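You operate a simulated robot arm through the tools that you are given. There is no shell and no other tool.

Carry out the task below with a simulated robot arm. There is one attempt and no reset: what you move stays moved.

Task
The grey gas cylinder is low: change the hose over to the other one.
Fine: shut the grey valve and vent the hose to 0 bar before the coupling comes off; yellow cap into the parking cup; then open the other valve; flow dial untouched, no leak.

The check looks at the end state, three seconds after you hand in, the way a careful person would. Anything else that was tipped, shoved, dropped, spilled or broken makes it a failure. Lids that push on must go on centred and level and be pressed home; caps that screw on are set level and turned clockwise until they are tight.

Robot
A 7-joint arm with a three-finger gripper, fixed in place. Base frame: the origin is at the foot of the arm, x ahead of it, y to its left, z up. Units: m, degrees, N and s.
Its first joint turns from -166.0 to 166.0 degrees. Payload 2.69 kg.
The TCP is the grasp point between the finger pads, 0.03 m short of the fingertips. In the tool frame z runs along the fingers and y along their closing line. Largest opening 0.128 m; the body of the gripper starts 0.117 m behind the TCP.
Orientation is told as [roll, pitch, yaw] about the base's x, y, z axes, in that order, counted from this pose: with the fingers straight down and closing along the base's y, the tool's x points along the base's -x, its y along +y and its z along -z.

Tools
- The arm moves only by the tool jog_arm. Its argument "deltas" is a list of rows, each a list of 7 numbers: the shift along the tool's x, y, z in m, then the turn, a rotation vector about the tool's x, y, z in degrees, then the finger opening in m, from 0 to 0.128. In form: [[dx, dy, dz, rx, ry, rz, claw], ...]. A call has 1 to 20 rows; each row shifts and turns the commanded pose from where the row before left it, along the tool's axes as they then stand. A row lasts 0.2 s, in which the tool goes at most 0.05 m and 8.6 degrees; a call with a longer step from one row to the next is refused whole, and so is a gripper value outside its range. Where a pose cannot be reached the arm comes as near as it can. A force on the tool above 40 N (or 10 N above the force at the start of the call, whichever is more), or a blocked arm, ends the call early, and 0.2 s more pass. The fingers move at their own pace and stop on an object; they squeeze with about 22 N. The grip force told is the motor's: it shows also when the fingers shut on nothing. Time passes only in rows, and 0.2 s behind the last, so rows that do not move let the fingers close. The reply holds the time, the measured pose of the TCP, the force on the tool along the base axes, the opening and the grip force, in the units named above and with some noise, with the torque about the TCP (base axes, N m) and any sound that the robot's microphone picked up.
- Cameras (640 x 400 px; columns grow to the right, rows downward): "scene" is fixed at [0.2259, -0.4798, 1.7817]; the picture's right is [0.92, -0.40, 0.00], its down [-0.22, -0.51, -0.83] and it looks along [0.33, 0.76, -0.55] (base axes); focal length 349 px, centre (320, 200). "wrist" rides on the gripper at [0.058, 0.054, -0.131] in the tool frame; the picture's right is [-0.68, 0.74, 0.00], its down [-0.62, -0.57, -0.55] and it looks along [-0.40, -0.37, 0.84] (tool axes); focal length 234 px, centre (320, 200). There is no depth. A picture from a camera that has moved, and an enlarged one, comes with that camera's place and axes in the base frame and with its lens. The place of the scene camera against the robot may be out by one fixed shift of up to 0.025 m in any direction.
- get_image(camera): a new picture of that camera. It takes no simulated time.
- move_column(by): slides the trunk up (or, below 0, down) by that many m; the arm rides with it, the base frame stays. It gives what a move gives, with no picture.
- enlarge(camera, box): a new picture of the part [left, top, right, bottom] of that camera's present view, enlarged. It takes no simulated time.
- hand_in(): hands the job in; it is judged then, once.

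Places have to be worked out from the pictures, the camera data and where the tool is seen. Open the gripper and draw the arm clear of the work before you hand the job in, unless the task says otherwise.

The tools are called after "Call:" as name(argument=value, ...) on one line, values as JSON. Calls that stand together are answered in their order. jog_arm: Moves the arm, as the interface text tells. Its arguments: {"type":"object","properties":{"deltas":{"type":"array"}},"required":["deltas"]} The other tools are called the same way: move_column (by) slides the trunk up or down; get_image (camera) takes a picture; enlarge (camera, box) takes an enlarged picture of a part of a camera's view; hand_in () hands the job in.

At the start:

```text
time_s: 0.0
position: [0.334, 0.4883, 1.3632]
ee_rot: [0.0, 0.0, 0.0]
force: [0.3, 0.1, -0.1]
wrist_torque: [0.02, 0.01, -0.02]
width: 0.128
grip_force: 0.0
trunk travel left (down, up): [-0.275, 0.075]
```

scene: 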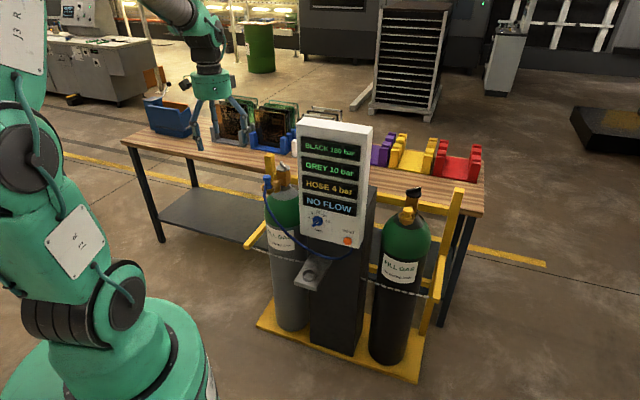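
wrist: 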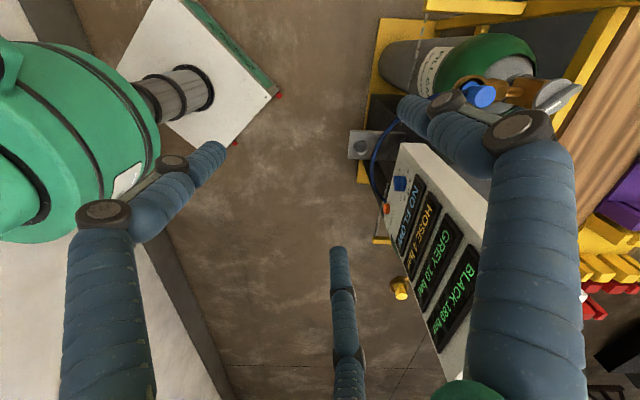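

I'll begin by taking close-up views of the panel and the two cylinders to see what parts there are.

Call:
enlarge(camera="scene", box=[240, 110, 400, 210])

Call:
enlarge(camera="scene", box=[240, 200, 400, 300])

Call:
enlarge(camera="scene", box=[350, 170, 478, 250])

Call:
enlarge(camera="wrist", box=[340, 20, 628, 200])

```text
4.00 times, centred on (320, 160) of scene
camera zoom: at [0.2259, -0.4798, 1.7817], right [0.92, -0.4, 0.0], down [-0.22, -0.51, -0.83], along [0.33, 0.76, -0.55], focal length 1396 px, centre (320, 360)
```

zoom: 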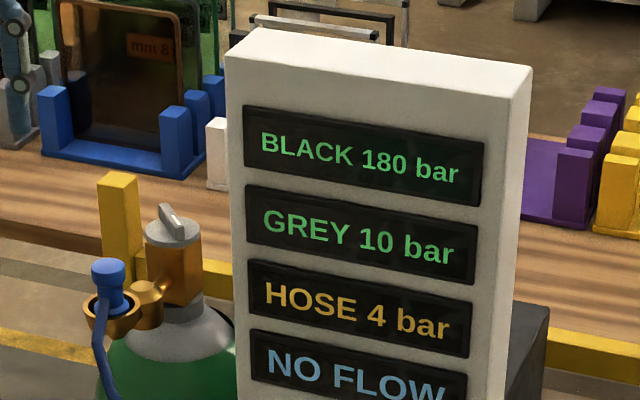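

```text
4.00 times, centred on (320, 250) of scene
camera zoom: at [0.2259, -0.4798, 1.7817], right [0.92, -0.4, 0.0], down [-0.22, -0.51, -0.83], along [0.33, 0.76, -0.55], focal length 1396 px, centre (320, 0)
```

zoom: 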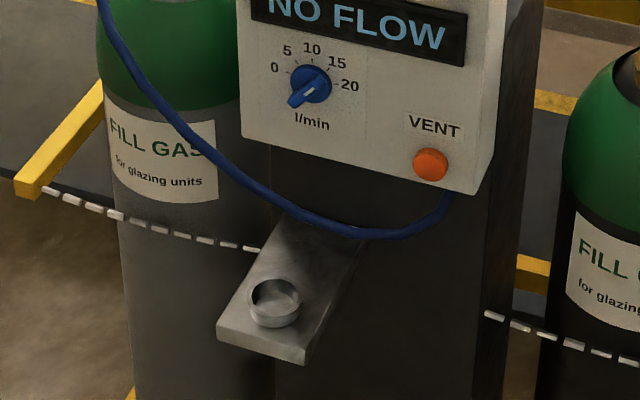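

```text
5.00 times, centred on (414, 210) of scene
camera zoom: at [0.2259, -0.4798, 1.7817], right [0.92, -0.4, 0.0], down [-0.22, -0.51, -0.83], along [0.33, 0.76, -0.55], focal length 1745 px, centre (-150, 150)
```

zoom: 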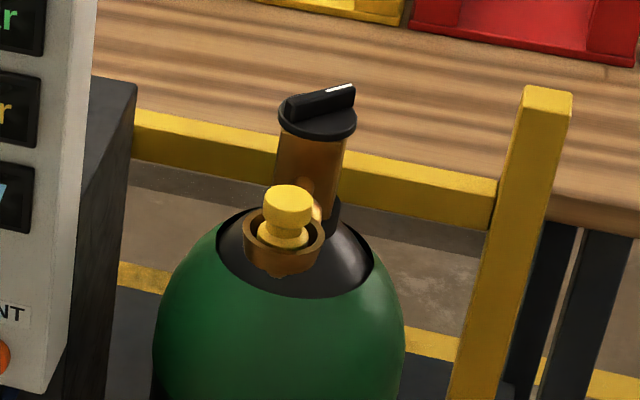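

```text
2.22 times, centred on (484, 110) of wrist
camera zoom: at [0.2739, 0.5404, 1.4939], right [0.68, 0.74, 0.0], down [0.62, -0.57, 0.55], along [0.4, -0.37, -0.84], focal length 520 px, centre (-44, 400)
```

zoom: 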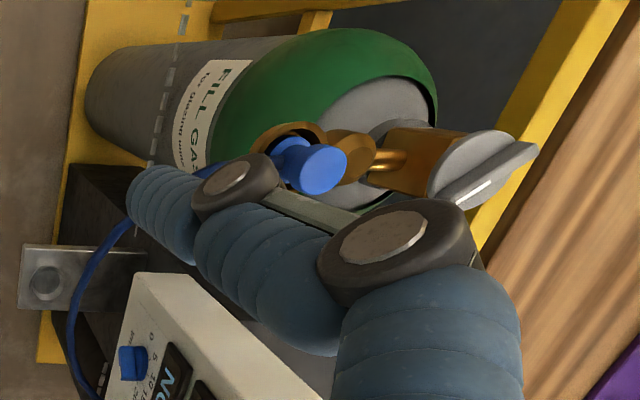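

The hose coupling (blue) sits on the grey cylinder near (0.51, 0.70, 1.07), and the yellow-capped outlet is on the black cylinder. I'll zoom in on more of the wrist view before I move.

Call:
enlarge(camera="wrist", box=[340, 130, 500, 230])

Call:
enlarge(camera="wrist", box=[360, 230, 520, 330])

Call:
enlarge(camera="scene", box=[250, 145, 314, 185])

Call:
enlarge(camera="scene", box=[290, 240, 354, 280])

```text
4.00 times, centred on (420, 180) of wrist
camera zoom: at [0.2739, 0.5404, 1.4939], right [0.68, 0.74, 0.0], down [0.62, -0.57, 0.55], along [0.4, -0.37, -0.84], focal length 937 px, centre (-80, 280)
```

zoom: 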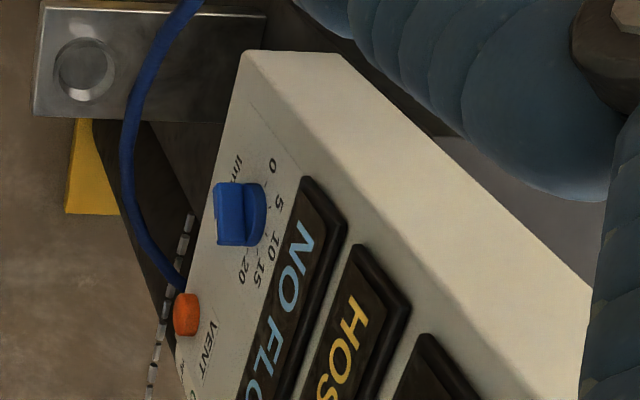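

```text
4.00 times, centred on (440, 280) of wrist
camera zoom: at [0.2739, 0.5404, 1.4939], right [0.68, 0.74, 0.0], down [0.62, -0.57, 0.55], along [0.4, -0.37, -0.84], focal length 937 px, centre (-160, -120)
```

zoom: 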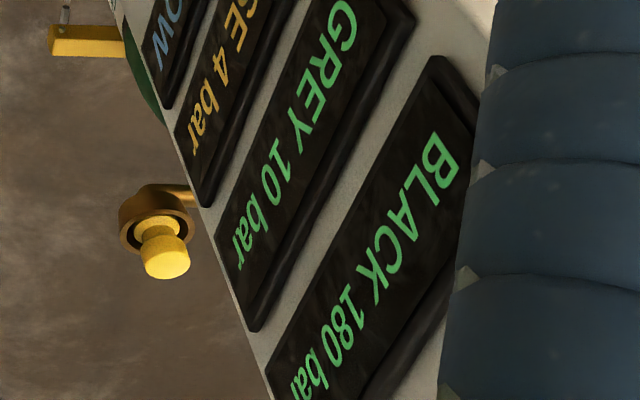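

```text
10.00 times, centred on (282, 165) of scene
camera zoom: at [0.2259, -0.4798, 1.7817], right [0.92, -0.4, 0.0], down [-0.22, -0.51, -0.83], along [0.33, 0.76, -0.55], focal length 3489 px, centre (700, 550)
```

zoom: 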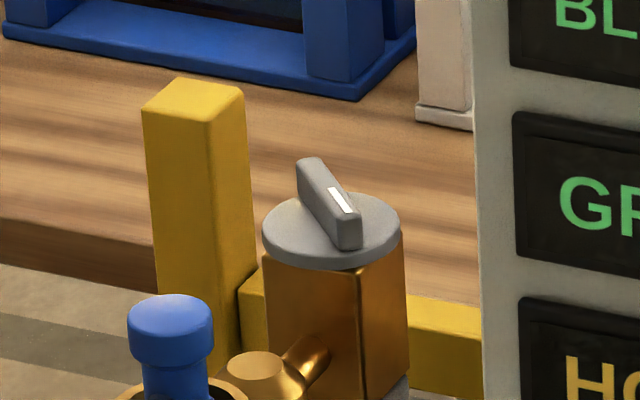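

```text
10.00 times, centred on (322, 260) of scene
camera zoom: at [0.2259, -0.4798, 1.7817], right [0.92, -0.4, 0.0], down [-0.22, -0.51, -0.83], along [0.33, 0.76, -0.55], focal length 3489 px, centre (300, -400)
```

zoom: 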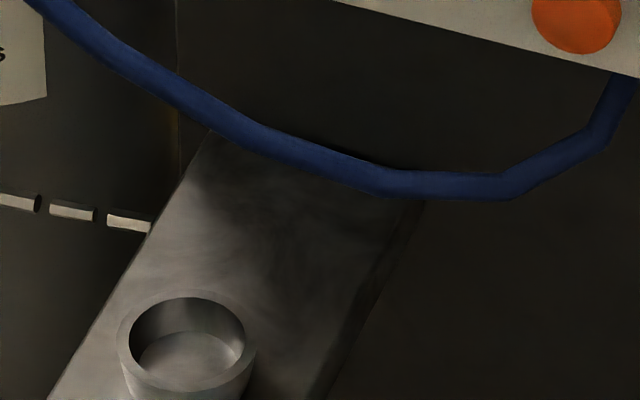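

The panel seems to face the robot at about 45° with a cylinder on either side, and the scene camera reads roughly 3 cm high. I'll turn the wrist about 88° where it is, so the wrist camera looks at the grey valve.

Call:
jog_arm(deltas=[[0, 0, 0, 0, 0, -8, 0.128], [0, 0, 0, 0, 0, -8, 0.128], [0, 0, 0, 0, 0, -8, 0.128], [0, 0, 0, 0, 0, -8, 0.128], [0, 0, 0, 0, 0, -8, 0.128], [0, 0, 0, 0, 0, -8, 0.128], [0, 0, 0, 0, 0, -8, 0.128], [0, 0, 0, 0, 0, -8, 0.128], [0, 0, 0, 0, 0, -8, 0.128], [0, 0, 0, 0, 0, -8, 0.128], [0, 0, 0, 0, 0, -8, 0.128]])

Call:
get_image(camera="wrist")

```text
time_s: 2.4
position: [0.3329, 0.4873, 1.364]
ee_rot: [0.0, 0.0, 88.1]
force: [-0.5, -1.1, 0.5]
wrist_torque: [-0.02, 0.0, -0.01]
width: 0.1281
grip_force: 0.1
trunk travel left (down, up): [-0.275, 0.075]
```

```text
taken
camera wrist: at [0.2766, 0.4303, 1.4943], right [-0.71, 0.7, 0.0], down [0.59, 0.6, 0.55], along [0.38, 0.39, -0.84], focal length 234 px, centre (320, 200)
```

wrist: 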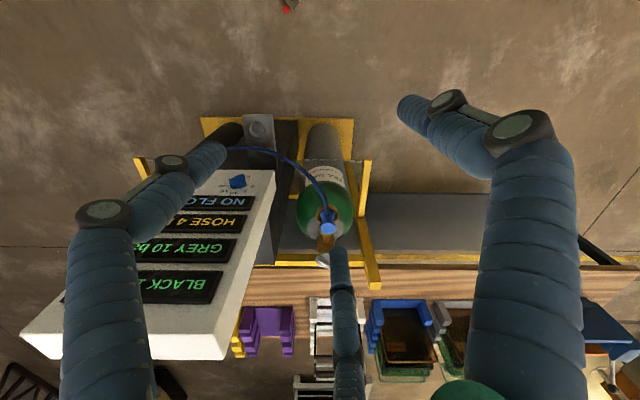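

The picture seems to show three finger-like shapes, so I'll check the gripper's real shape from the scene camera and zoom in on the valve from the wrist.

Call:
enlarge(camera="scene", box=[150, 40, 310, 140])

Call:
enlarge(camera="wrist", box=[270, 180, 398, 260])

Call:
enlarge(camera="wrist", box=[210, 100, 338, 180])

```text
4.00 times, centred on (230, 90) of scene
camera zoom: at [0.2259, -0.4798, 1.7817], right [0.92, -0.4, 0.0], down [-0.22, -0.51, -0.83], along [0.33, 0.76, -0.55], focal length 1396 px, centre (680, 640)
```

zoom: 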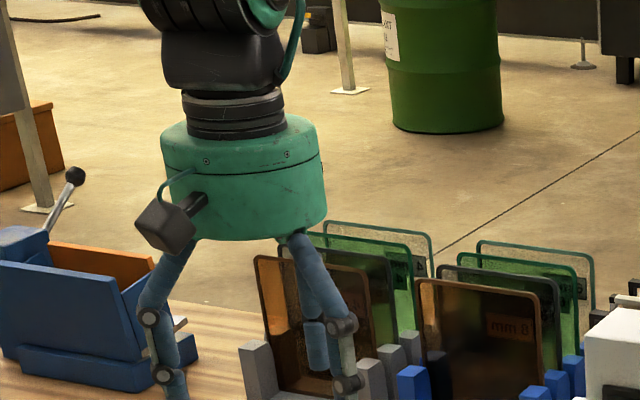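

```text
5.00 times, centred on (334, 220) of wrist
camera zoom: at [0.2766, 0.4303, 1.4943], right [-0.71, 0.7, 0.0], down [0.59, 0.6, 0.55], along [0.38, 0.39, -0.84], focal length 1171 px, centre (250, 100)
```

zoom: 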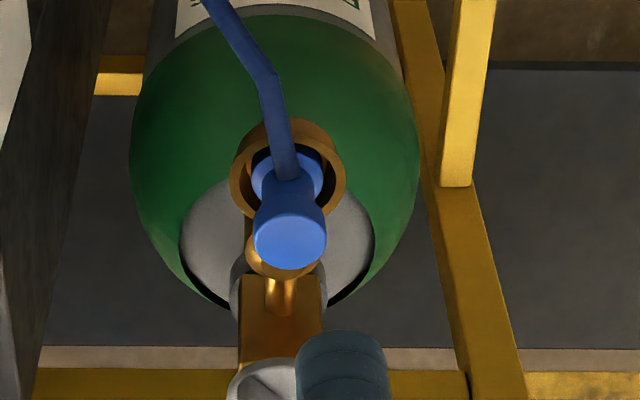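

```text
5.00 times, centred on (274, 140) of wrist
camera zoom: at [0.2766, 0.4303, 1.4943], right [-0.71, 0.7, 0.0], down [0.59, 0.6, 0.55], along [0.38, 0.39, -0.84], focal length 1171 px, centre (550, 500)
```

zoom: 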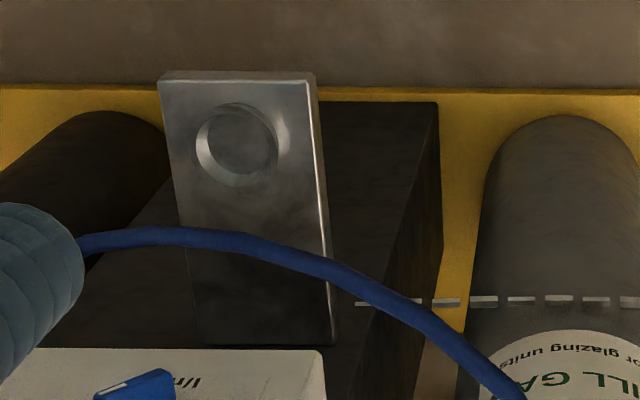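

The gripper looks like it has three jointed fingers. I'll close it in free air and see how they move.

Call:
jog_arm(deltas=[[0, 0, 0, 0, 0, 0, 0.03], [0, 0, 0, 0, 0, 0, 0.03], [0, 0, 0, 0, 0, 0, 0.03]])

Call:
get_image(camera="wrist")

Call:
enlarge(camera="scene", box=[150, 60, 310, 160])

```text
time_s: 3.2
position: [0.3326, 0.4865, 1.3635]
ee_rot: [0.0, -0.1, 87.9]
force: [-0.2, -0.4, -0.1]
wrist_torque: [0.0, 0.02, -0.01]
width: 0.0298
grip_force: 0.0
trunk travel left (down, up): [-0.275, 0.075]
```

```text
taken
camera wrist: at [0.2765, 0.4303, 1.4943], right [-0.71, 0.7, 0.0], down [0.59, 0.6, 0.55], along [0.38, 0.39, -0.84], focal length 234 px, centre (320, 200)
```

wrist: 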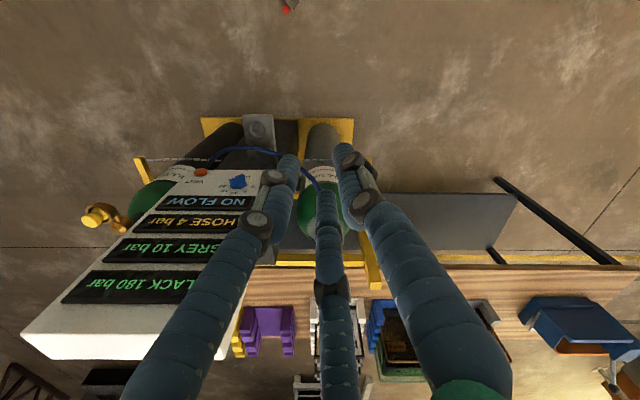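

```text
4.00 times, centred on (230, 110) of scene
camera zoom: at [0.2259, -0.4798, 1.7817], right [0.92, -0.4, 0.0], down [-0.22, -0.51, -0.83], along [0.33, 0.76, -0.55], focal length 1396 px, centre (680, 560)
```

zoom: 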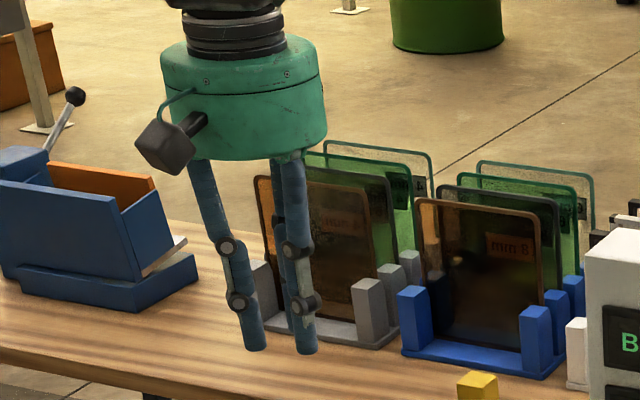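

It really is drawn as a three-finger hand that closes on the centre, so I'll plan for that as well as for the two-finger closing along tool y. Next I'll move nearer and above the grey valve, with the fingers open, for a clear view.

Call:
jog_arm(deltas=[[-0.03, -0.024, 0.011, 0, 0, 0, 0.128], [-0.03, -0.024, 0.011, 0, 0, 0, 0.128], [-0.03, -0.024, 0.011, 0, 0, 0, 0.128], [-0.03, -0.024, 0.011, 0, 0, 0, 0.128], [-0.03, -0.024, 0.011, 0, 0, 0, 0.128], [-0.03, -0.024, 0.011, 0, 0, 0, 0.128]])

Call:
get_image(camera="wrist")

Call:
enlarge(camera="wrist", box=[240, 120, 400, 220])

```text
time_s: 4.6
position: [0.4836, 0.6632, 1.2962]
ee_rot: [-0.1, 0.0, 87.9]
force: [0.1, 0.3, -0.2]
wrist_torque: [-0.01, 0.01, 0.04]
width: 0.1279
grip_force: 0.0
trunk travel left (down, up): [-0.275, 0.075]
```

```text
taken
camera wrist: at [0.4279, 0.6058, 1.4271], right [-0.71, 0.7, 0.0], down [0.59, 0.6, 0.55], along [0.38, 0.39, -0.84], focal length 234 px, centre (320, 200)
```

wrist: 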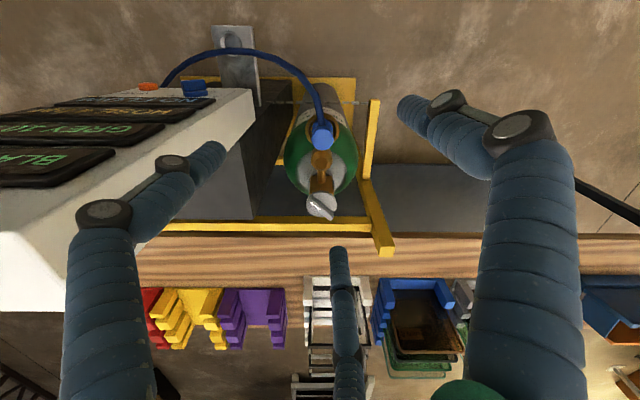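

```text
4.00 times, centred on (320, 170) of wrist
camera zoom: at [0.4279, 0.6058, 1.4271], right [-0.71, 0.7, 0.0], down [0.59, 0.6, 0.55], along [0.38, 0.39, -0.84], focal length 937 px, centre (320, 320)
```

zoom: 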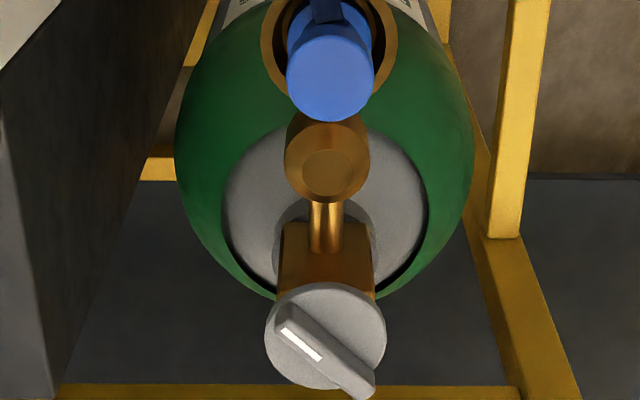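

Triangulating puts the coupling top near (0.506, 0.690, 1.077) and the knob near (0.606, 0.789, 1.05), with its bar along base y. I'll zoom in harder for the bar's height and alignment.

Call:
enlarge(camera="wrist", box=[288, 180, 352, 220])

Call:
enlarge(camera="scene", box=[262, 155, 294, 175])

Call:
enlarge(camera="scene", box=[394, 180, 434, 205])

Call:
enlarge(camera="scene", box=[256, 170, 288, 190])

```text
10.00 times, centred on (320, 200) of wrist
camera zoom: at [0.4279, 0.6058, 1.4271], right [-0.71, 0.7, 0.0], down [0.59, 0.6, 0.55], along [0.38, 0.39, -0.84], focal length 2342 px, centre (320, 200)
```

zoom: 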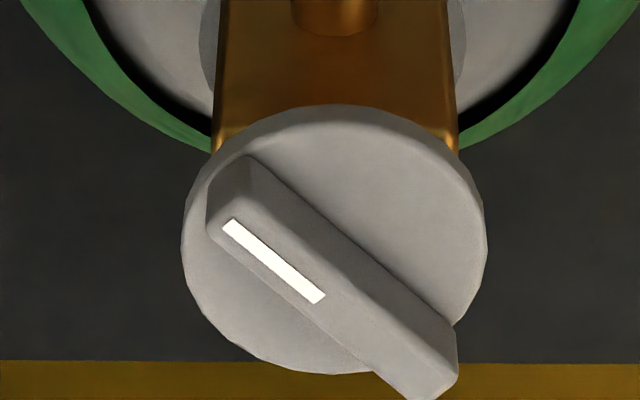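

```text
16.00 times, centred on (278, 165) of scene
camera zoom: at [0.2259, -0.4798, 1.7817], right [0.92, -0.4, 0.0], down [-0.22, -0.51, -0.83], along [0.33, 0.76, -0.55], focal length 5583 px, centre (992, 760)
```

zoom: 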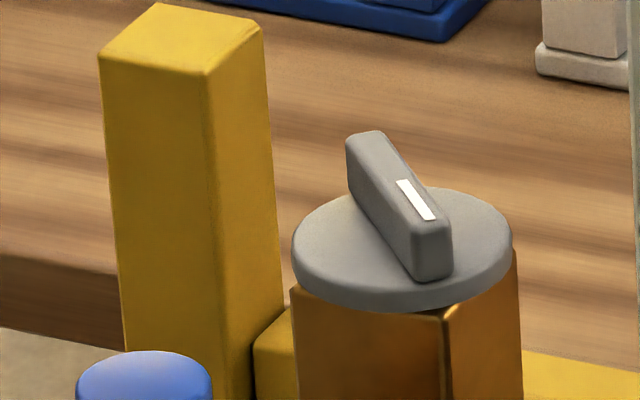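

```text
16.00 times, centred on (414, 192) of scene
camera zoom: at [0.2259, -0.4798, 1.7817], right [0.92, -0.4, 0.0], down [-0.22, -0.51, -0.83], along [0.33, 0.76, -0.55], focal length 5583 px, centre (-1184, 320)
```

zoom: 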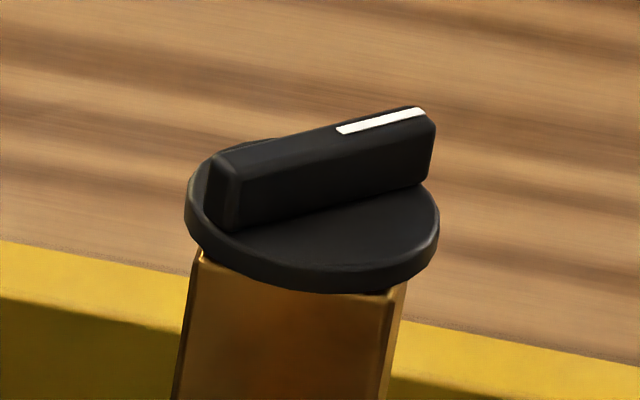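

```text
16.00 times, centred on (272, 180) of scene
camera zoom: at [0.2259, -0.4798, 1.7817], right [0.92, -0.4, 0.0], down [-0.22, -0.51, -0.83], along [0.33, 0.76, -0.55], focal length 5583 px, centre (1088, 520)
```

zoom: 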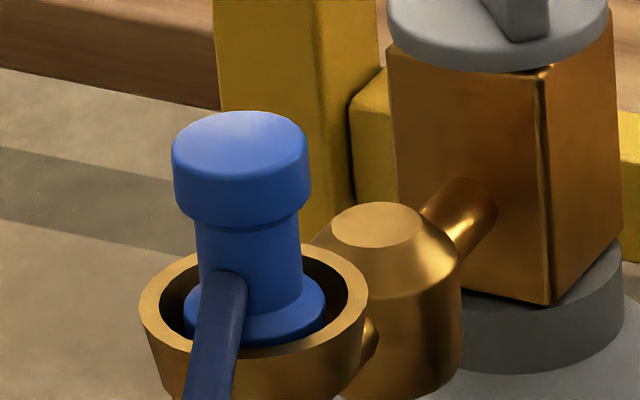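

The bar is about 14 mm wide and 17 mm tall on a disc about 59 mm across, and it already suits the present yaw. I'll move above the knob to check reach and refine where it is.

Call:
jog_arm(deltas=[[-0.026, -0.0235, 0.0092, 0, 0, 0, 0.128], [-0.026, -0.0235, 0.0092, 0, 0, 0, 0.128], [-0.026, -0.0235, 0.0092, 0, 0, 0, 0.128], [-0.026, -0.0235, 0.0092, 0, 0, 0, 0.128], [-0.026, -0.0235, 0.0092, 0, 0, 0, 0.128]])

Call:
get_image(camera="wrist")

Call:
get_image(camera="scene")

```text
time_s: 5.8
position: [0.6076, 0.7865, 1.25]
ee_rot: [0.1, 0.0, 88.0]
force: [0.1, 0.0, 0.3]
wrist_torque: [-0.03, 0.04, 0.01]
width: 0.1277
grip_force: 0.1
trunk travel left (down, up): [-0.275, 0.075]
```

```text
taken
camera wrist: at [0.5514, 0.7304, 1.3813], right [-0.71, 0.7, 0.0], down [0.59, 0.6, 0.55], along [0.38, 0.39, -0.84], focal length 234 px, centre (320, 200)
```

wrist: 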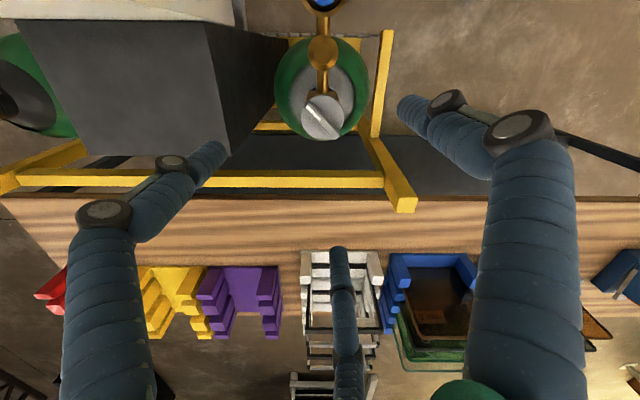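

```text
taken
```

scene: 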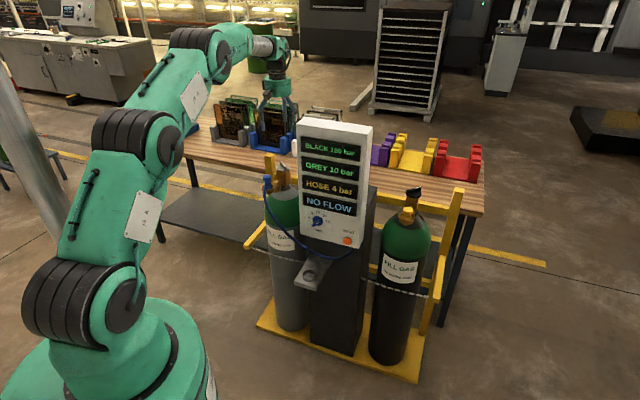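

Call:
enlarge(camera="wrist", box=[280, 90, 360, 140])

Call:
enlarge(camera="scene", box=[240, 60, 320, 110])

```text
8.00 times, centred on (320, 115) of wrist
camera zoom: at [0.5514, 0.7304, 1.3813], right [-0.71, 0.7, 0.0], down [0.59, 0.6, 0.55], along [0.38, 0.39, -0.84], focal length 1873 px, centre (320, 880)
```

zoom: 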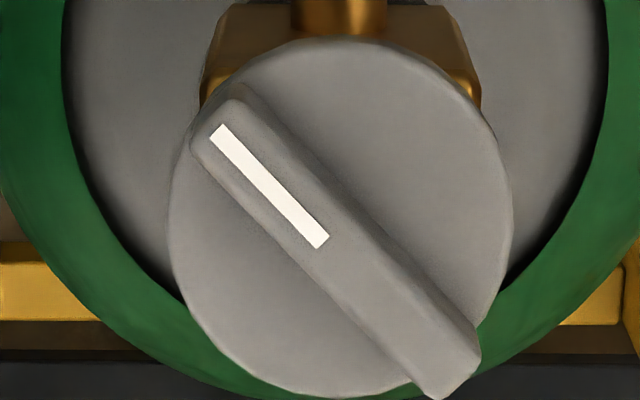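

```text
8.00 times, centred on (280, 85) of scene
camera zoom: at [0.2259, -0.4798, 1.7817], right [0.92, -0.4, 0.0], down [-0.22, -0.51, -0.83], along [0.33, 0.76, -0.55], focal length 2792 px, centre (640, 1120)
```

zoom: 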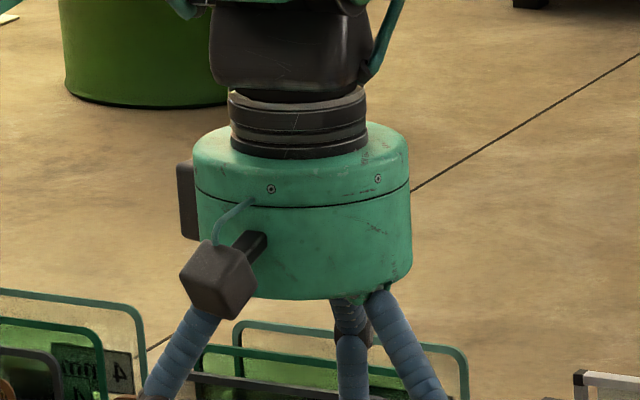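

Two views agree on the bar top centre: (0.607, 0.790, 1.059), so the disc top is about z 1.042. I'll partly close the fingers and come down to just above the knob.

Call:
jog_arm(deltas=[[-0.0035, 0, 0.02, 0, 0, 0, 0.06], [0, 0, 0.025, 0, 0, 0, 0.06], [0, 0, 0.025, 0, 0, 0, 0.06], [0, 0, 0.025, 0, 0, 0, 0.06], [0, 0, 0.025, 0, 0, 0, 0.06]])

Call:
get_image(camera="wrist")

Call:
enlarge(camera="scene", box=[230, 100, 326, 160])

```text
time_s: 7.0
position: [0.605, 0.7902, 1.1303]
ee_rot: [0.1, 0.0, 88.0]
force: [1.4, 0.1, 0.2]
wrist_torque: [-0.01, 0.02, -0.04]
width: 0.0598
grip_force: 0.1
trunk travel left (down, up): [-0.275, 0.075]
```

```text
taken
camera wrist: at [0.5488, 0.7331, 1.2615], right [-0.71, 0.7, 0.0], down [0.59, 0.6, 0.55], along [0.38, 0.39, -0.84], focal length 234 px, centre (320, 200)
```

wrist: 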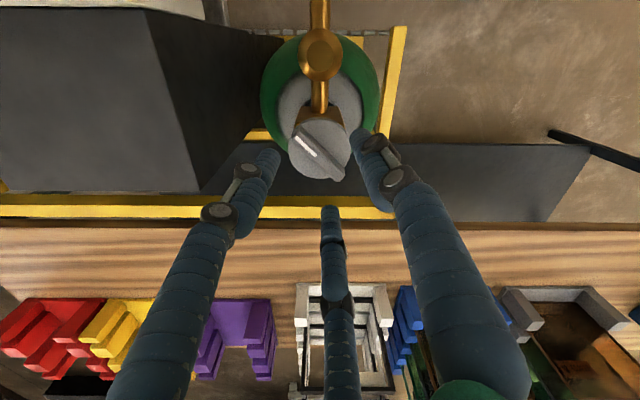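

```text
6.67 times, centred on (278, 130) of scene
camera zoom: at [0.2259, -0.4798, 1.7817], right [0.92, -0.4, 0.0], down [-0.22, -0.51, -0.83], along [0.33, 0.76, -0.55], focal length 2326 px, centre (600, 667)
```

zoom: 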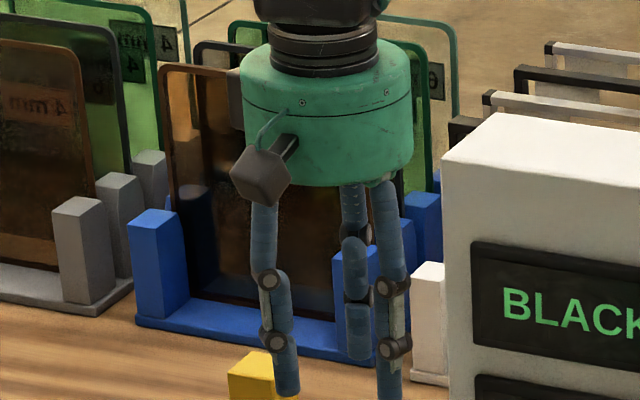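

Call:
enlarge(camera="wrist", box=[280, 125, 360, 175])

```text
8.00 times, centred on (320, 150) of wrist
camera zoom: at [0.5488, 0.7331, 1.2615], right [-0.71, 0.7, 0.0], down [0.59, 0.6, 0.55], along [0.38, 0.39, -0.84], focal length 1873 px, centre (320, 600)
```

zoom: 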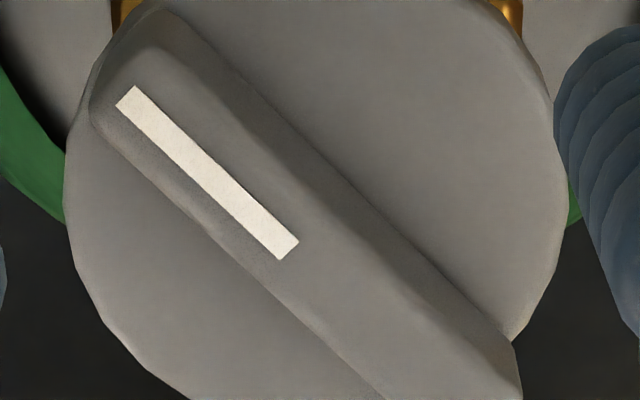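

The bar's centreline reads x≈0.608, 3 mm from the TCP. I'll correct that, narrow the fingers to 40 mm so they straddle the bar, and come down in small steps while watching the force.

Call:
jog_arm(deltas=[[0, -0.003, 0.0, 0, 0, 0, 0.04], [0, 0, 0.01, 0, 0, 0, 0.04], [0, 0, 0.01, 0, 0, 0, 0.04], [0, 0, 0.01, 0, 0, 0, 0.04], [0, 0, 0.01, 0, 0, 0, 0.04], [0, 0, 0, 0, 0, 0, 0.04]])

Call:
get_image(camera="wrist")

Call:
enlarge(camera="scene", box=[246, 130, 326, 180])

```text
time_s: 8.4
position: [0.6082, 0.7904, 1.0923]
ee_rot: [0.1, 0.0, 88.0]
force: [0.6, -0.1, 0.8]
wrist_torque: [0.01, 0.01, -0.01]
width: 0.0404
grip_force: 0.4
trunk travel left (down, up): [-0.275, 0.075]
```

```text
taken
camera wrist: at [0.5524, 0.7328, 1.2227], right [-0.71, 0.7, 0.0], down [0.59, 0.6, 0.55], along [0.38, 0.39, -0.84], focal length 234 px, centre (320, 200)
```

wrist: 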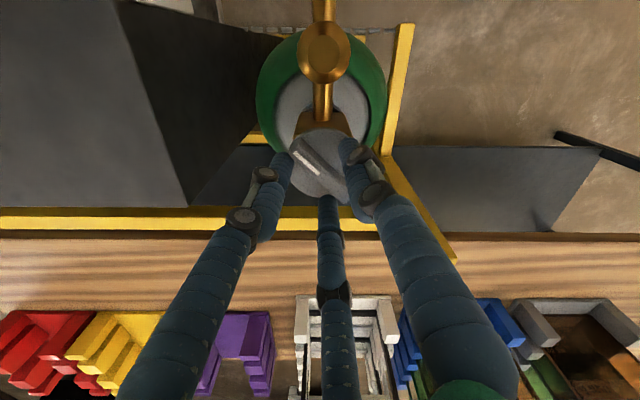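

```text
8.00 times, centred on (286, 155) of scene
camera zoom: at [0.2259, -0.4798, 1.7817], right [0.92, -0.4, 0.0], down [-0.22, -0.51, -0.83], along [0.33, 0.76, -0.55], focal length 2792 px, centre (592, 560)
```

zoom: 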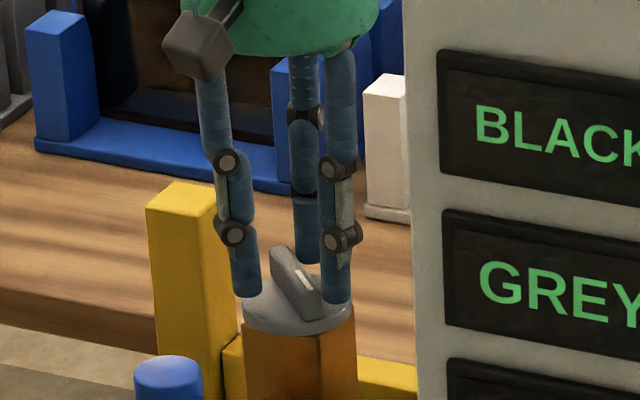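

Call:
enlarge(camera="wrist", box=[272, 130, 368, 190])

Call:
enlarge(camera="scene", box=[264, 152, 304, 177])

```text
6.67 times, centred on (320, 160) of wrist
camera zoom: at [0.5524, 0.7328, 1.2227], right [-0.71, 0.7, 0.0], down [0.59, 0.6, 0.55], along [0.38, 0.39, -0.84], focal length 1561 px, centre (320, 467)
```

zoom: 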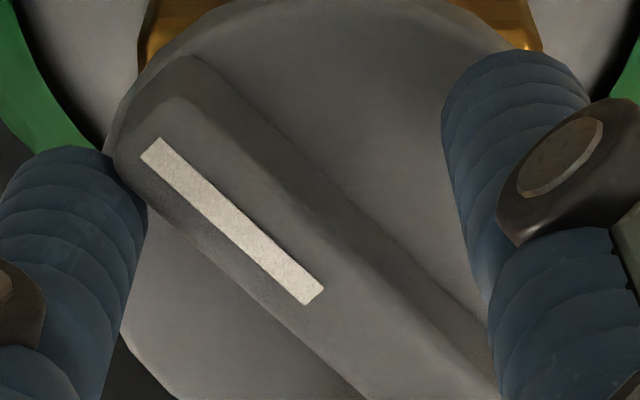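

```text
16.00 times, centred on (284, 164) of scene
camera zoom: at [0.2259, -0.4798, 1.7817], right [0.92, -0.4, 0.0], down [-0.22, -0.51, -0.83], along [0.33, 0.76, -0.55], focal length 5583 px, centre (896, 768)
```

zoom: 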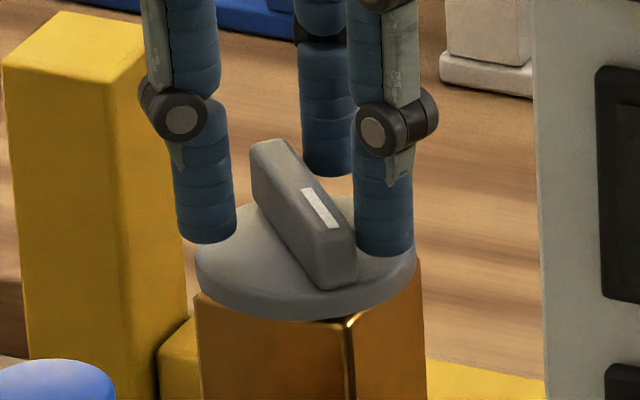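

The bar top now reads nearer z≈1.07, so the tips sit about 10 mm above the disc. I'll go down 6 mm and close on the bar.

Call:
jog_arm(deltas=[[0, 0, 0.003, 0, 0, 0, 0.04], [0, 0, 0.003, 0, 0, 0, 0.04], [0, 0, 0, 0, 0, 0, 0.03], [0, 0, 0, 0, 0, 0, 0.02], [0, 0, 0, 0, 0, 0, 0.01], [0, 0, 0, 0, 0, 0, 0.0], [0, 0, 0, 0, 0, 0, 0.0]])

Call:
enlarge(camera="wrist", box=[272, 130, 368, 190])

Call:
enlarge(camera="scene", box=[264, 152, 304, 177])

```text
time_s: 9.9
position: [0.6125, 0.7885, 1.0852]
ee_rot: [0.0, 0.1, 87.9]
force: [6.3, -0.8, -1.6]
wrist_torque: [-1.01, -0.26, 0.83]
width: 0.0206
grip_force: 45.4
trunk travel left (down, up): [-0.275, 0.075]
stopped in row 7: the force on the tool passed its limit at 42 N (the readings are from after the stop); the commanded pose is now the measured one
```

```text
6.67 times, centred on (320, 160) of wrist
camera zoom: at [0.5557, 0.7317, 1.2159], right [-0.71, 0.7, 0.0], down [0.59, 0.6, 0.55], along [0.39, 0.39, -0.84], focal length 1561 px, centre (320, 467)
```

zoom: 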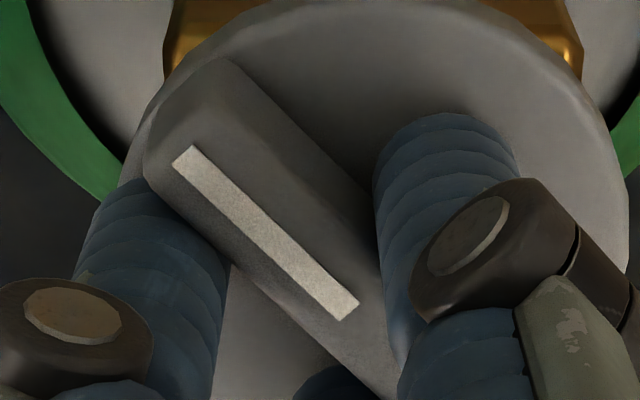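

```text
16.00 times, centred on (284, 164) of scene
camera zoom: at [0.2259, -0.4798, 1.7817], right [0.92, -0.4, 0.0], down [-0.22, -0.51, -0.83], along [0.33, 0.76, -0.55], focal length 5583 px, centre (896, 768)
```

zoom: 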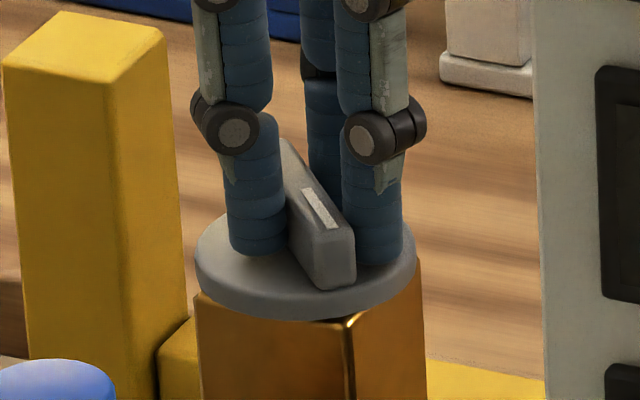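

The hand has gripped the bar (width 0.021, grip 45 N) and the arm shifted 4 mm to centre itself. I'll turn clockwise about the knob axis in small steps and watch the torque.

Call:
jog_arm(deltas=[[0.0006, 0, 0, 0, 0, 4, 0.0], [0.0006, 0, 0, 0, 0, 8, 0.0], [0.0006, 0, 0, 0, 0, 8, 0.0], [0.0006, 0, 0, 0, 0, 8, 0.0]])

Call:
enlarge(camera="scene", box=[240, 130, 400, 230])

Call:
enlarge(camera="scene", box=[264, 152, 304, 177])

```text
time_s: 10.8
position: [0.6186, 0.7871, 1.0871]
ee_rot: [-0.3, -0.3, 68.1]
force: [7.3, 10.0, -2.3]
wrist_torque: [-0.03, 0.68, 2.06]
width: 0.0351
grip_force: 44.8
trunk travel left (down, up): [-0.275, 0.075]
stopped in row 4: the force on the tool passed its limit at 43 N (the readings are from after the stop); the commanded pose is now the measured one
```

```text
4.00 times, centred on (320, 180) of scene
camera zoom: at [0.2259, -0.4798, 1.7817], right [0.92, -0.4, 0.0], down [-0.22, -0.51, -0.83], along [0.33, 0.76, -0.55], focal length 1396 px, centre (320, 280)
```

zoom: 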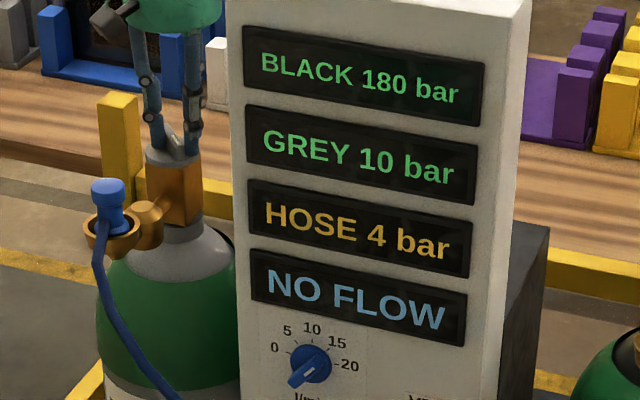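

```text
16.00 times, centred on (284, 164) of scene
camera zoom: at [0.2259, -0.4798, 1.7817], right [0.92, -0.4, 0.0], down [-0.22, -0.51, -0.83], along [0.33, 0.76, -0.55], focal length 5583 px, centre (896, 768)
```

zoom: 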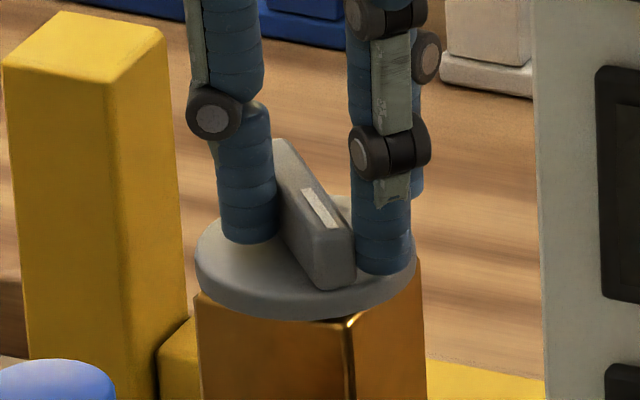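

The hand slipped: it turned 20° and spread to 0.035, but the mark did not move. I'll open to release the strain and check the knob angle before I try again.

Call:
jog_arm(deltas=[[0, 0, 0, 0, 0, 0, 0.05], [0, 0, 0, 0, 0, 0, 0.05]])

Call:
enlarge(camera="wrist", box=[272, 130, 368, 190])

Call:
enlarge(camera="scene", box=[264, 152, 304, 177])

```text
time_s: 11.3
position: [0.6164, 0.7884, 1.0871]
ee_rot: [-0.4, -0.3, 68.0]
force: [33.5, 10.3, -1.8]
wrist_torque: [0.1, -0.89, 0.84]
width: 0.0478
grip_force: 0.0
trunk travel left (down, up): [-0.275, 0.075]
```

```text
6.67 times, centred on (320, 160) of wrist
camera zoom: at [0.5437, 0.753, 1.2178], right [-0.43, 0.9, 0.0], down [0.75, 0.36, 0.56], along [0.5, 0.24, -0.83], focal length 1561 px, centre (320, 467)
```

zoom: 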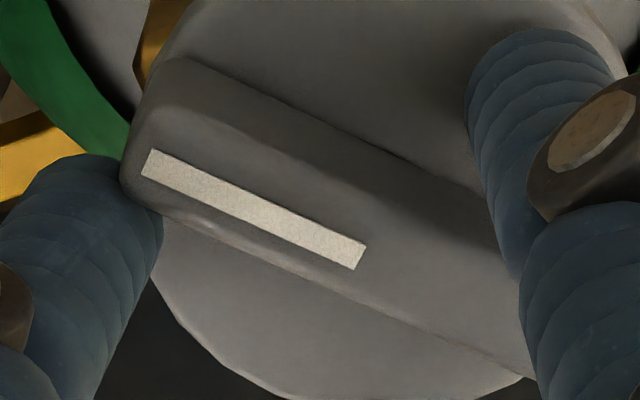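

```text
16.00 times, centred on (284, 164) of scene
camera zoom: at [0.2259, -0.4798, 1.7817], right [0.92, -0.4, 0.0], down [-0.22, -0.51, -0.83], along [0.33, 0.76, -0.55], focal length 5583 px, centre (896, 768)
```

zoom: 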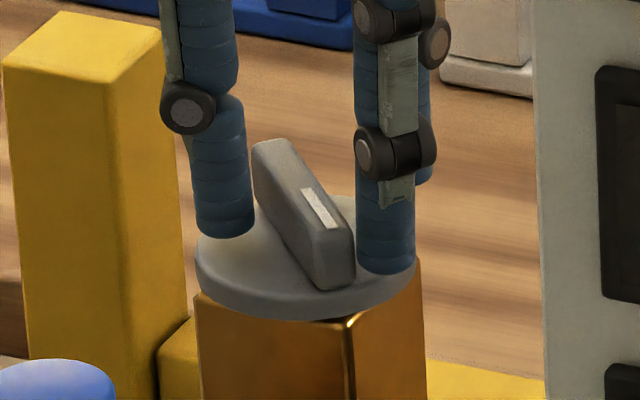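

The knob has not moved under about 0.8 N·m clockwise, so it may be stiff or already at a stop that way. I'll ease off, re-centre on the knob axis, and test the other direction gently with one finger.

Call:
jog_arm(deltas=[[0.001, 0.0045, 0, 0, 0, -6, 0.05], [0.001, 0.0045, 0, 0, 0, -6, 0.045], [0, 0, 0, 0, 0, -4, 0.042], [0, 0, 0, 0, 0, 0, 0.042]])

Call:
enlarge(camera="wrist", box=[272, 130, 368, 190])

Call:
enlarge(camera="scene", box=[264, 152, 304, 177])

```text
time_s: 11.8
position: [0.6145, 0.7883, 1.0899]
ee_rot: [-0.5, -0.5, 73.9]
force: [10.7, 3.2, 0.1]
wrist_torque: [0.08, -0.28, 0.29]
width: 0.0456
grip_force: 0.1
trunk travel left (down, up): [-0.275, 0.075]
stopped in row 2: the force on the tool passed its limit at 47 N (the readings are from after the stop); the commanded pose is now the measured one
```

```text
6.67 times, centred on (320, 160) of wrist
camera zoom: at [0.5445, 0.7456, 1.2193], right [-0.52, 0.85, 0.0], down [0.71, 0.43, 0.56], along [0.48, 0.29, -0.83], focal length 1561 px, centre (320, 467)
```

zoom: 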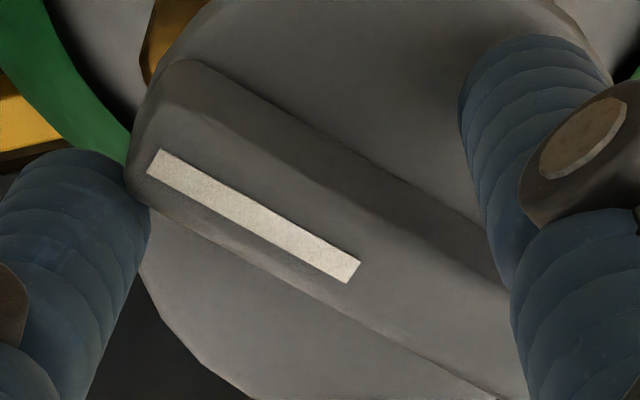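

```text
16.00 times, centred on (284, 164) of scene
camera zoom: at [0.2259, -0.4798, 1.7817], right [0.92, -0.4, 0.0], down [-0.22, -0.51, -0.83], along [0.33, 0.76, -0.55], focal length 5583 px, centre (896, 768)
```

zoom: 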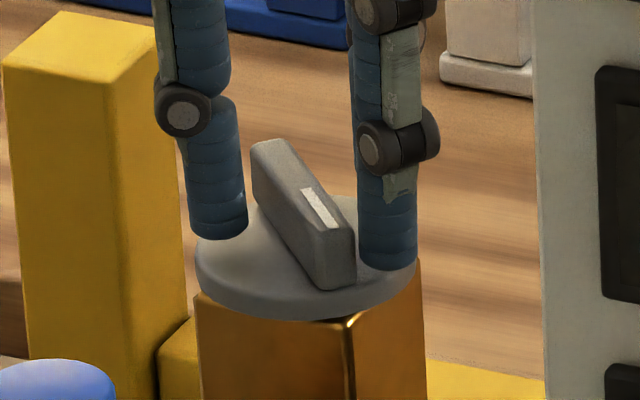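

A finger is still against the bar. I'll lift clear, centre on the knob at yaw 90, then come down with the fingers wider for the counter-clockwise test.

Call:
jog_arm(deltas=[[0, -0.003, -0.01, 0, 0, 0, 0.06], [0, 0, -0.03, 0, 0, 0, 0.06], [0.001, 0.0045, 0, 0, 0, -8, 0.06], [0.001, 0.0045, 0, 0, 0, -8, 0.06], [0, 0, 0, 0, 0, 0, 0.06]])

Call:
get_image(camera="wrist")

```text
time_s: 13.0
position: [0.6052, 0.7868, 1.1303]
ee_rot: [-0.6, -0.2, 90.0]
force: [-0.1, 0.1, 0.8]
wrist_torque: [0.01, -0.01, 0.0]
width: 0.06
grip_force: 0.0
trunk travel left (down, up): [-0.275, 0.075]
```

```text
taken
camera wrist: at [0.5493, 0.7269, 1.2595], right [-0.74, 0.68, -0.01], down [0.56, 0.61, 0.56], along [0.38, 0.41, -0.83], focal length 234 px, centre (320, 200)
```

wrist: 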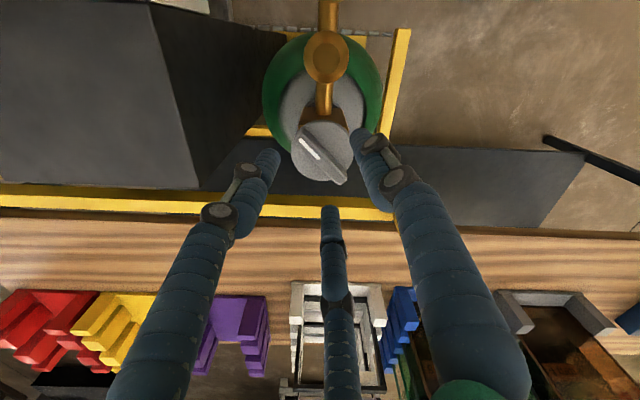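

Call:
jog_arm(deltas=[[-0.003, -0.0025, 0, -0.2, -0.6, 0, 0.06], [0, 0, 0.015, 0, 0, 0, 0.06], [0, 0, 0.015, 0, 0, 0, 0.06], [0, 0, 0.012, 0, 0, 0, 0.06], [0, 0, 0, 0, 0, 0, 0.045], [0, 0, 0, 0, 0, 0, 0.045]])

Call:
enlarge(camera="wrist", box=[272, 130, 368, 190])

Call:
enlarge(camera="scene", box=[264, 152, 304, 177])

```text
time_s: 14.4
position: [0.6061, 0.79, 1.0873]
ee_rot: [-0.3, -0.9, 90.0]
force: [0.2, 0.8, 0.6]
wrist_torque: [0.01, 0.01, -0.01]
width: 0.0452
grip_force: 0.0
trunk travel left (down, up): [-0.275, 0.075]
```

```text
6.67 times, centred on (320, 160) of wrist
camera zoom: at [0.5518, 0.7292, 1.2162], right [-0.74, 0.68, 0.0], down [0.56, 0.61, 0.56], along [0.38, 0.42, -0.83], focal length 1561 px, centre (320, 467)
```

zoom: 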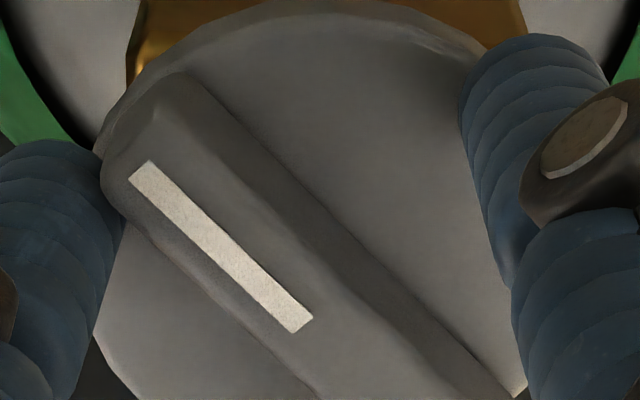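

```text
16.00 times, centred on (284, 164) of scene
camera zoom: at [0.2259, -0.4798, 1.7817], right [0.92, -0.4, 0.0], down [-0.22, -0.51, -0.83], along [0.33, 0.76, -0.55], focal length 5583 px, centre (896, 768)
```

zoom: 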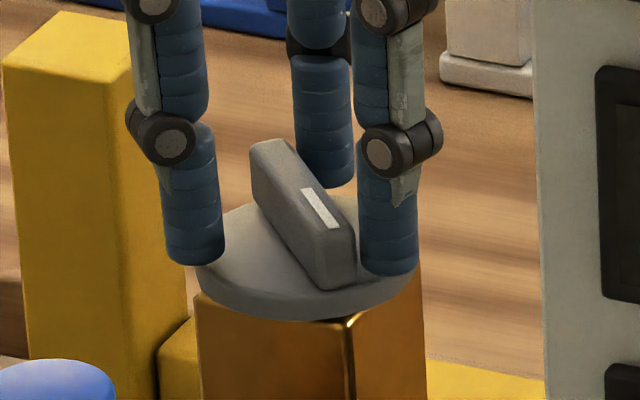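

Tilt is small and the knob hasn't moved; one finger now stands beside each bar half. I'll rotate counter-clockwise slowly and watch the force.

Call:
jog_arm(deltas=[[-0.0, -0.001, 0, -0.3, 0.9, -4, 0.045], [0, 0, 0, 0, 0, -5, 0.045], [0, 0, 0, 0, 0, -5, 0.045], [0, 0, 0, 0, 0, -5, 0.045]])

Call:
enlarge(camera="wrist", box=[272, 130, 368, 190])

Call:
enlarge(camera="scene", box=[264, 152, 304, 177])

```text
time_s: 15.4
position: [0.6095, 0.7899, 1.0872]
ee_rot: [-0.1, 0.1, 108.9]
force: [0.7, -0.9, 0.9]
wrist_torque: [-0.01, -0.08, -0.04]
width: 0.0452
grip_force: 0.6
trunk travel left (down, up): [-0.275, 0.075]
```

```text
6.67 times, centred on (320, 160) of wrist
camera zoom: at [0.5767, 0.7176, 1.2182], right [-0.92, 0.4, 0.0], down [0.33, 0.77, 0.55], along [0.22, 0.5, -0.84], focal length 1561 px, centre (320, 467)
```

zoom: 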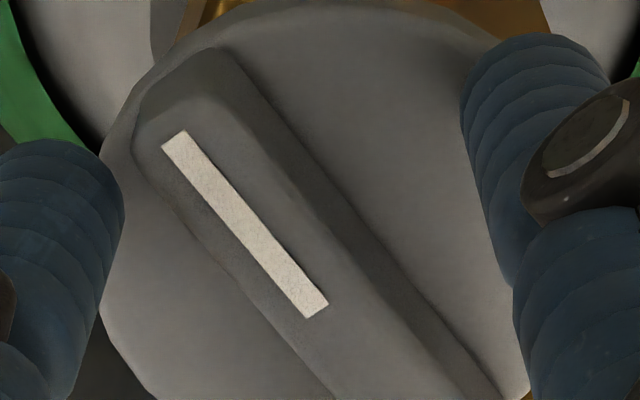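

```text
16.00 times, centred on (284, 164) of scene
camera zoom: at [0.2259, -0.4798, 1.7817], right [0.92, -0.4, 0.0], down [-0.22, -0.51, -0.83], along [0.33, 0.76, -0.55], focal length 5583 px, centre (896, 768)
```

zoom: 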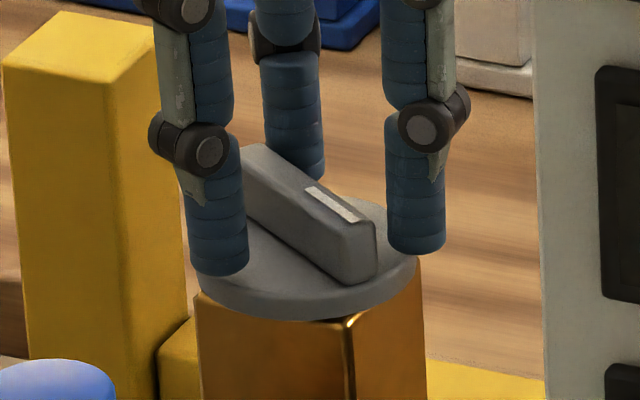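

The knob turned counter-clockwise with almost no torque (mark now at about -77°), so it had been at its clockwise stop. The black knob, presumably shut, has its mark at 0°, so I'll carry on toward that and watch the display.

Call:
jog_arm(deltas=[[0, 0, 0, 0, 0, -8, 0.045], [0, 0, 0, 0, 0, -8, 0.045], [0, 0, 0, 0, 0, -8, 0.045], [0, 0, 0, 0, 0, -8, 0.045]])

Call:
enlarge(camera="scene", box=[240, 130, 400, 230])

Call:
enlarge(camera="scene", box=[264, 152, 304, 177])

```text
time_s: 16.4
position: [0.6108, 0.7896, 1.088]
ee_rot: [0.2, 0.2, 141.0]
force: [-0.4, 0.0, 0.8]
wrist_torque: [0.0, 0.01, 0.0]
width: 0.0451
grip_force: 0.0
trunk travel left (down, up): [-0.275, 0.075]
```

```text
4.00 times, centred on (320, 180) of scene
camera zoom: at [0.2259, -0.4798, 1.7817], right [0.92, -0.4, 0.0], down [-0.22, -0.51, -0.83], along [0.33, 0.76, -0.55], focal length 1396 px, centre (320, 280)
```

zoom: 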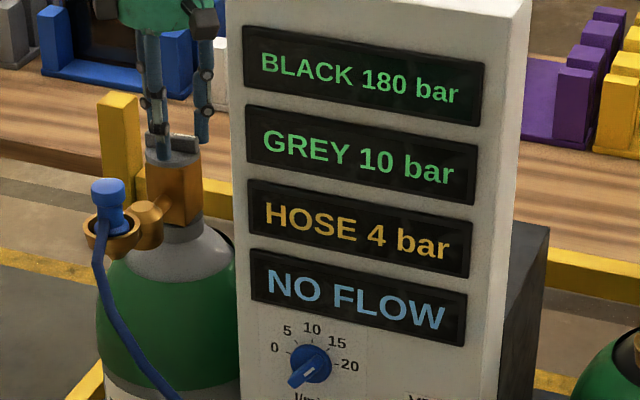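

```text
16.00 times, centred on (284, 164) of scene
camera zoom: at [0.2259, -0.4798, 1.7817], right [0.92, -0.4, 0.0], down [-0.22, -0.51, -0.83], along [0.33, 0.76, -0.55], focal length 5583 px, centre (896, 768)
```

zoom: 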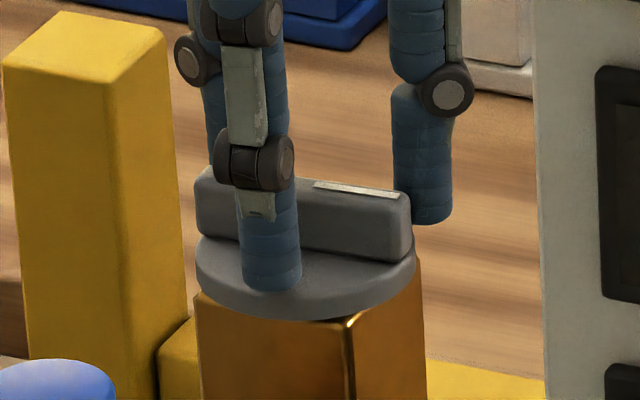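

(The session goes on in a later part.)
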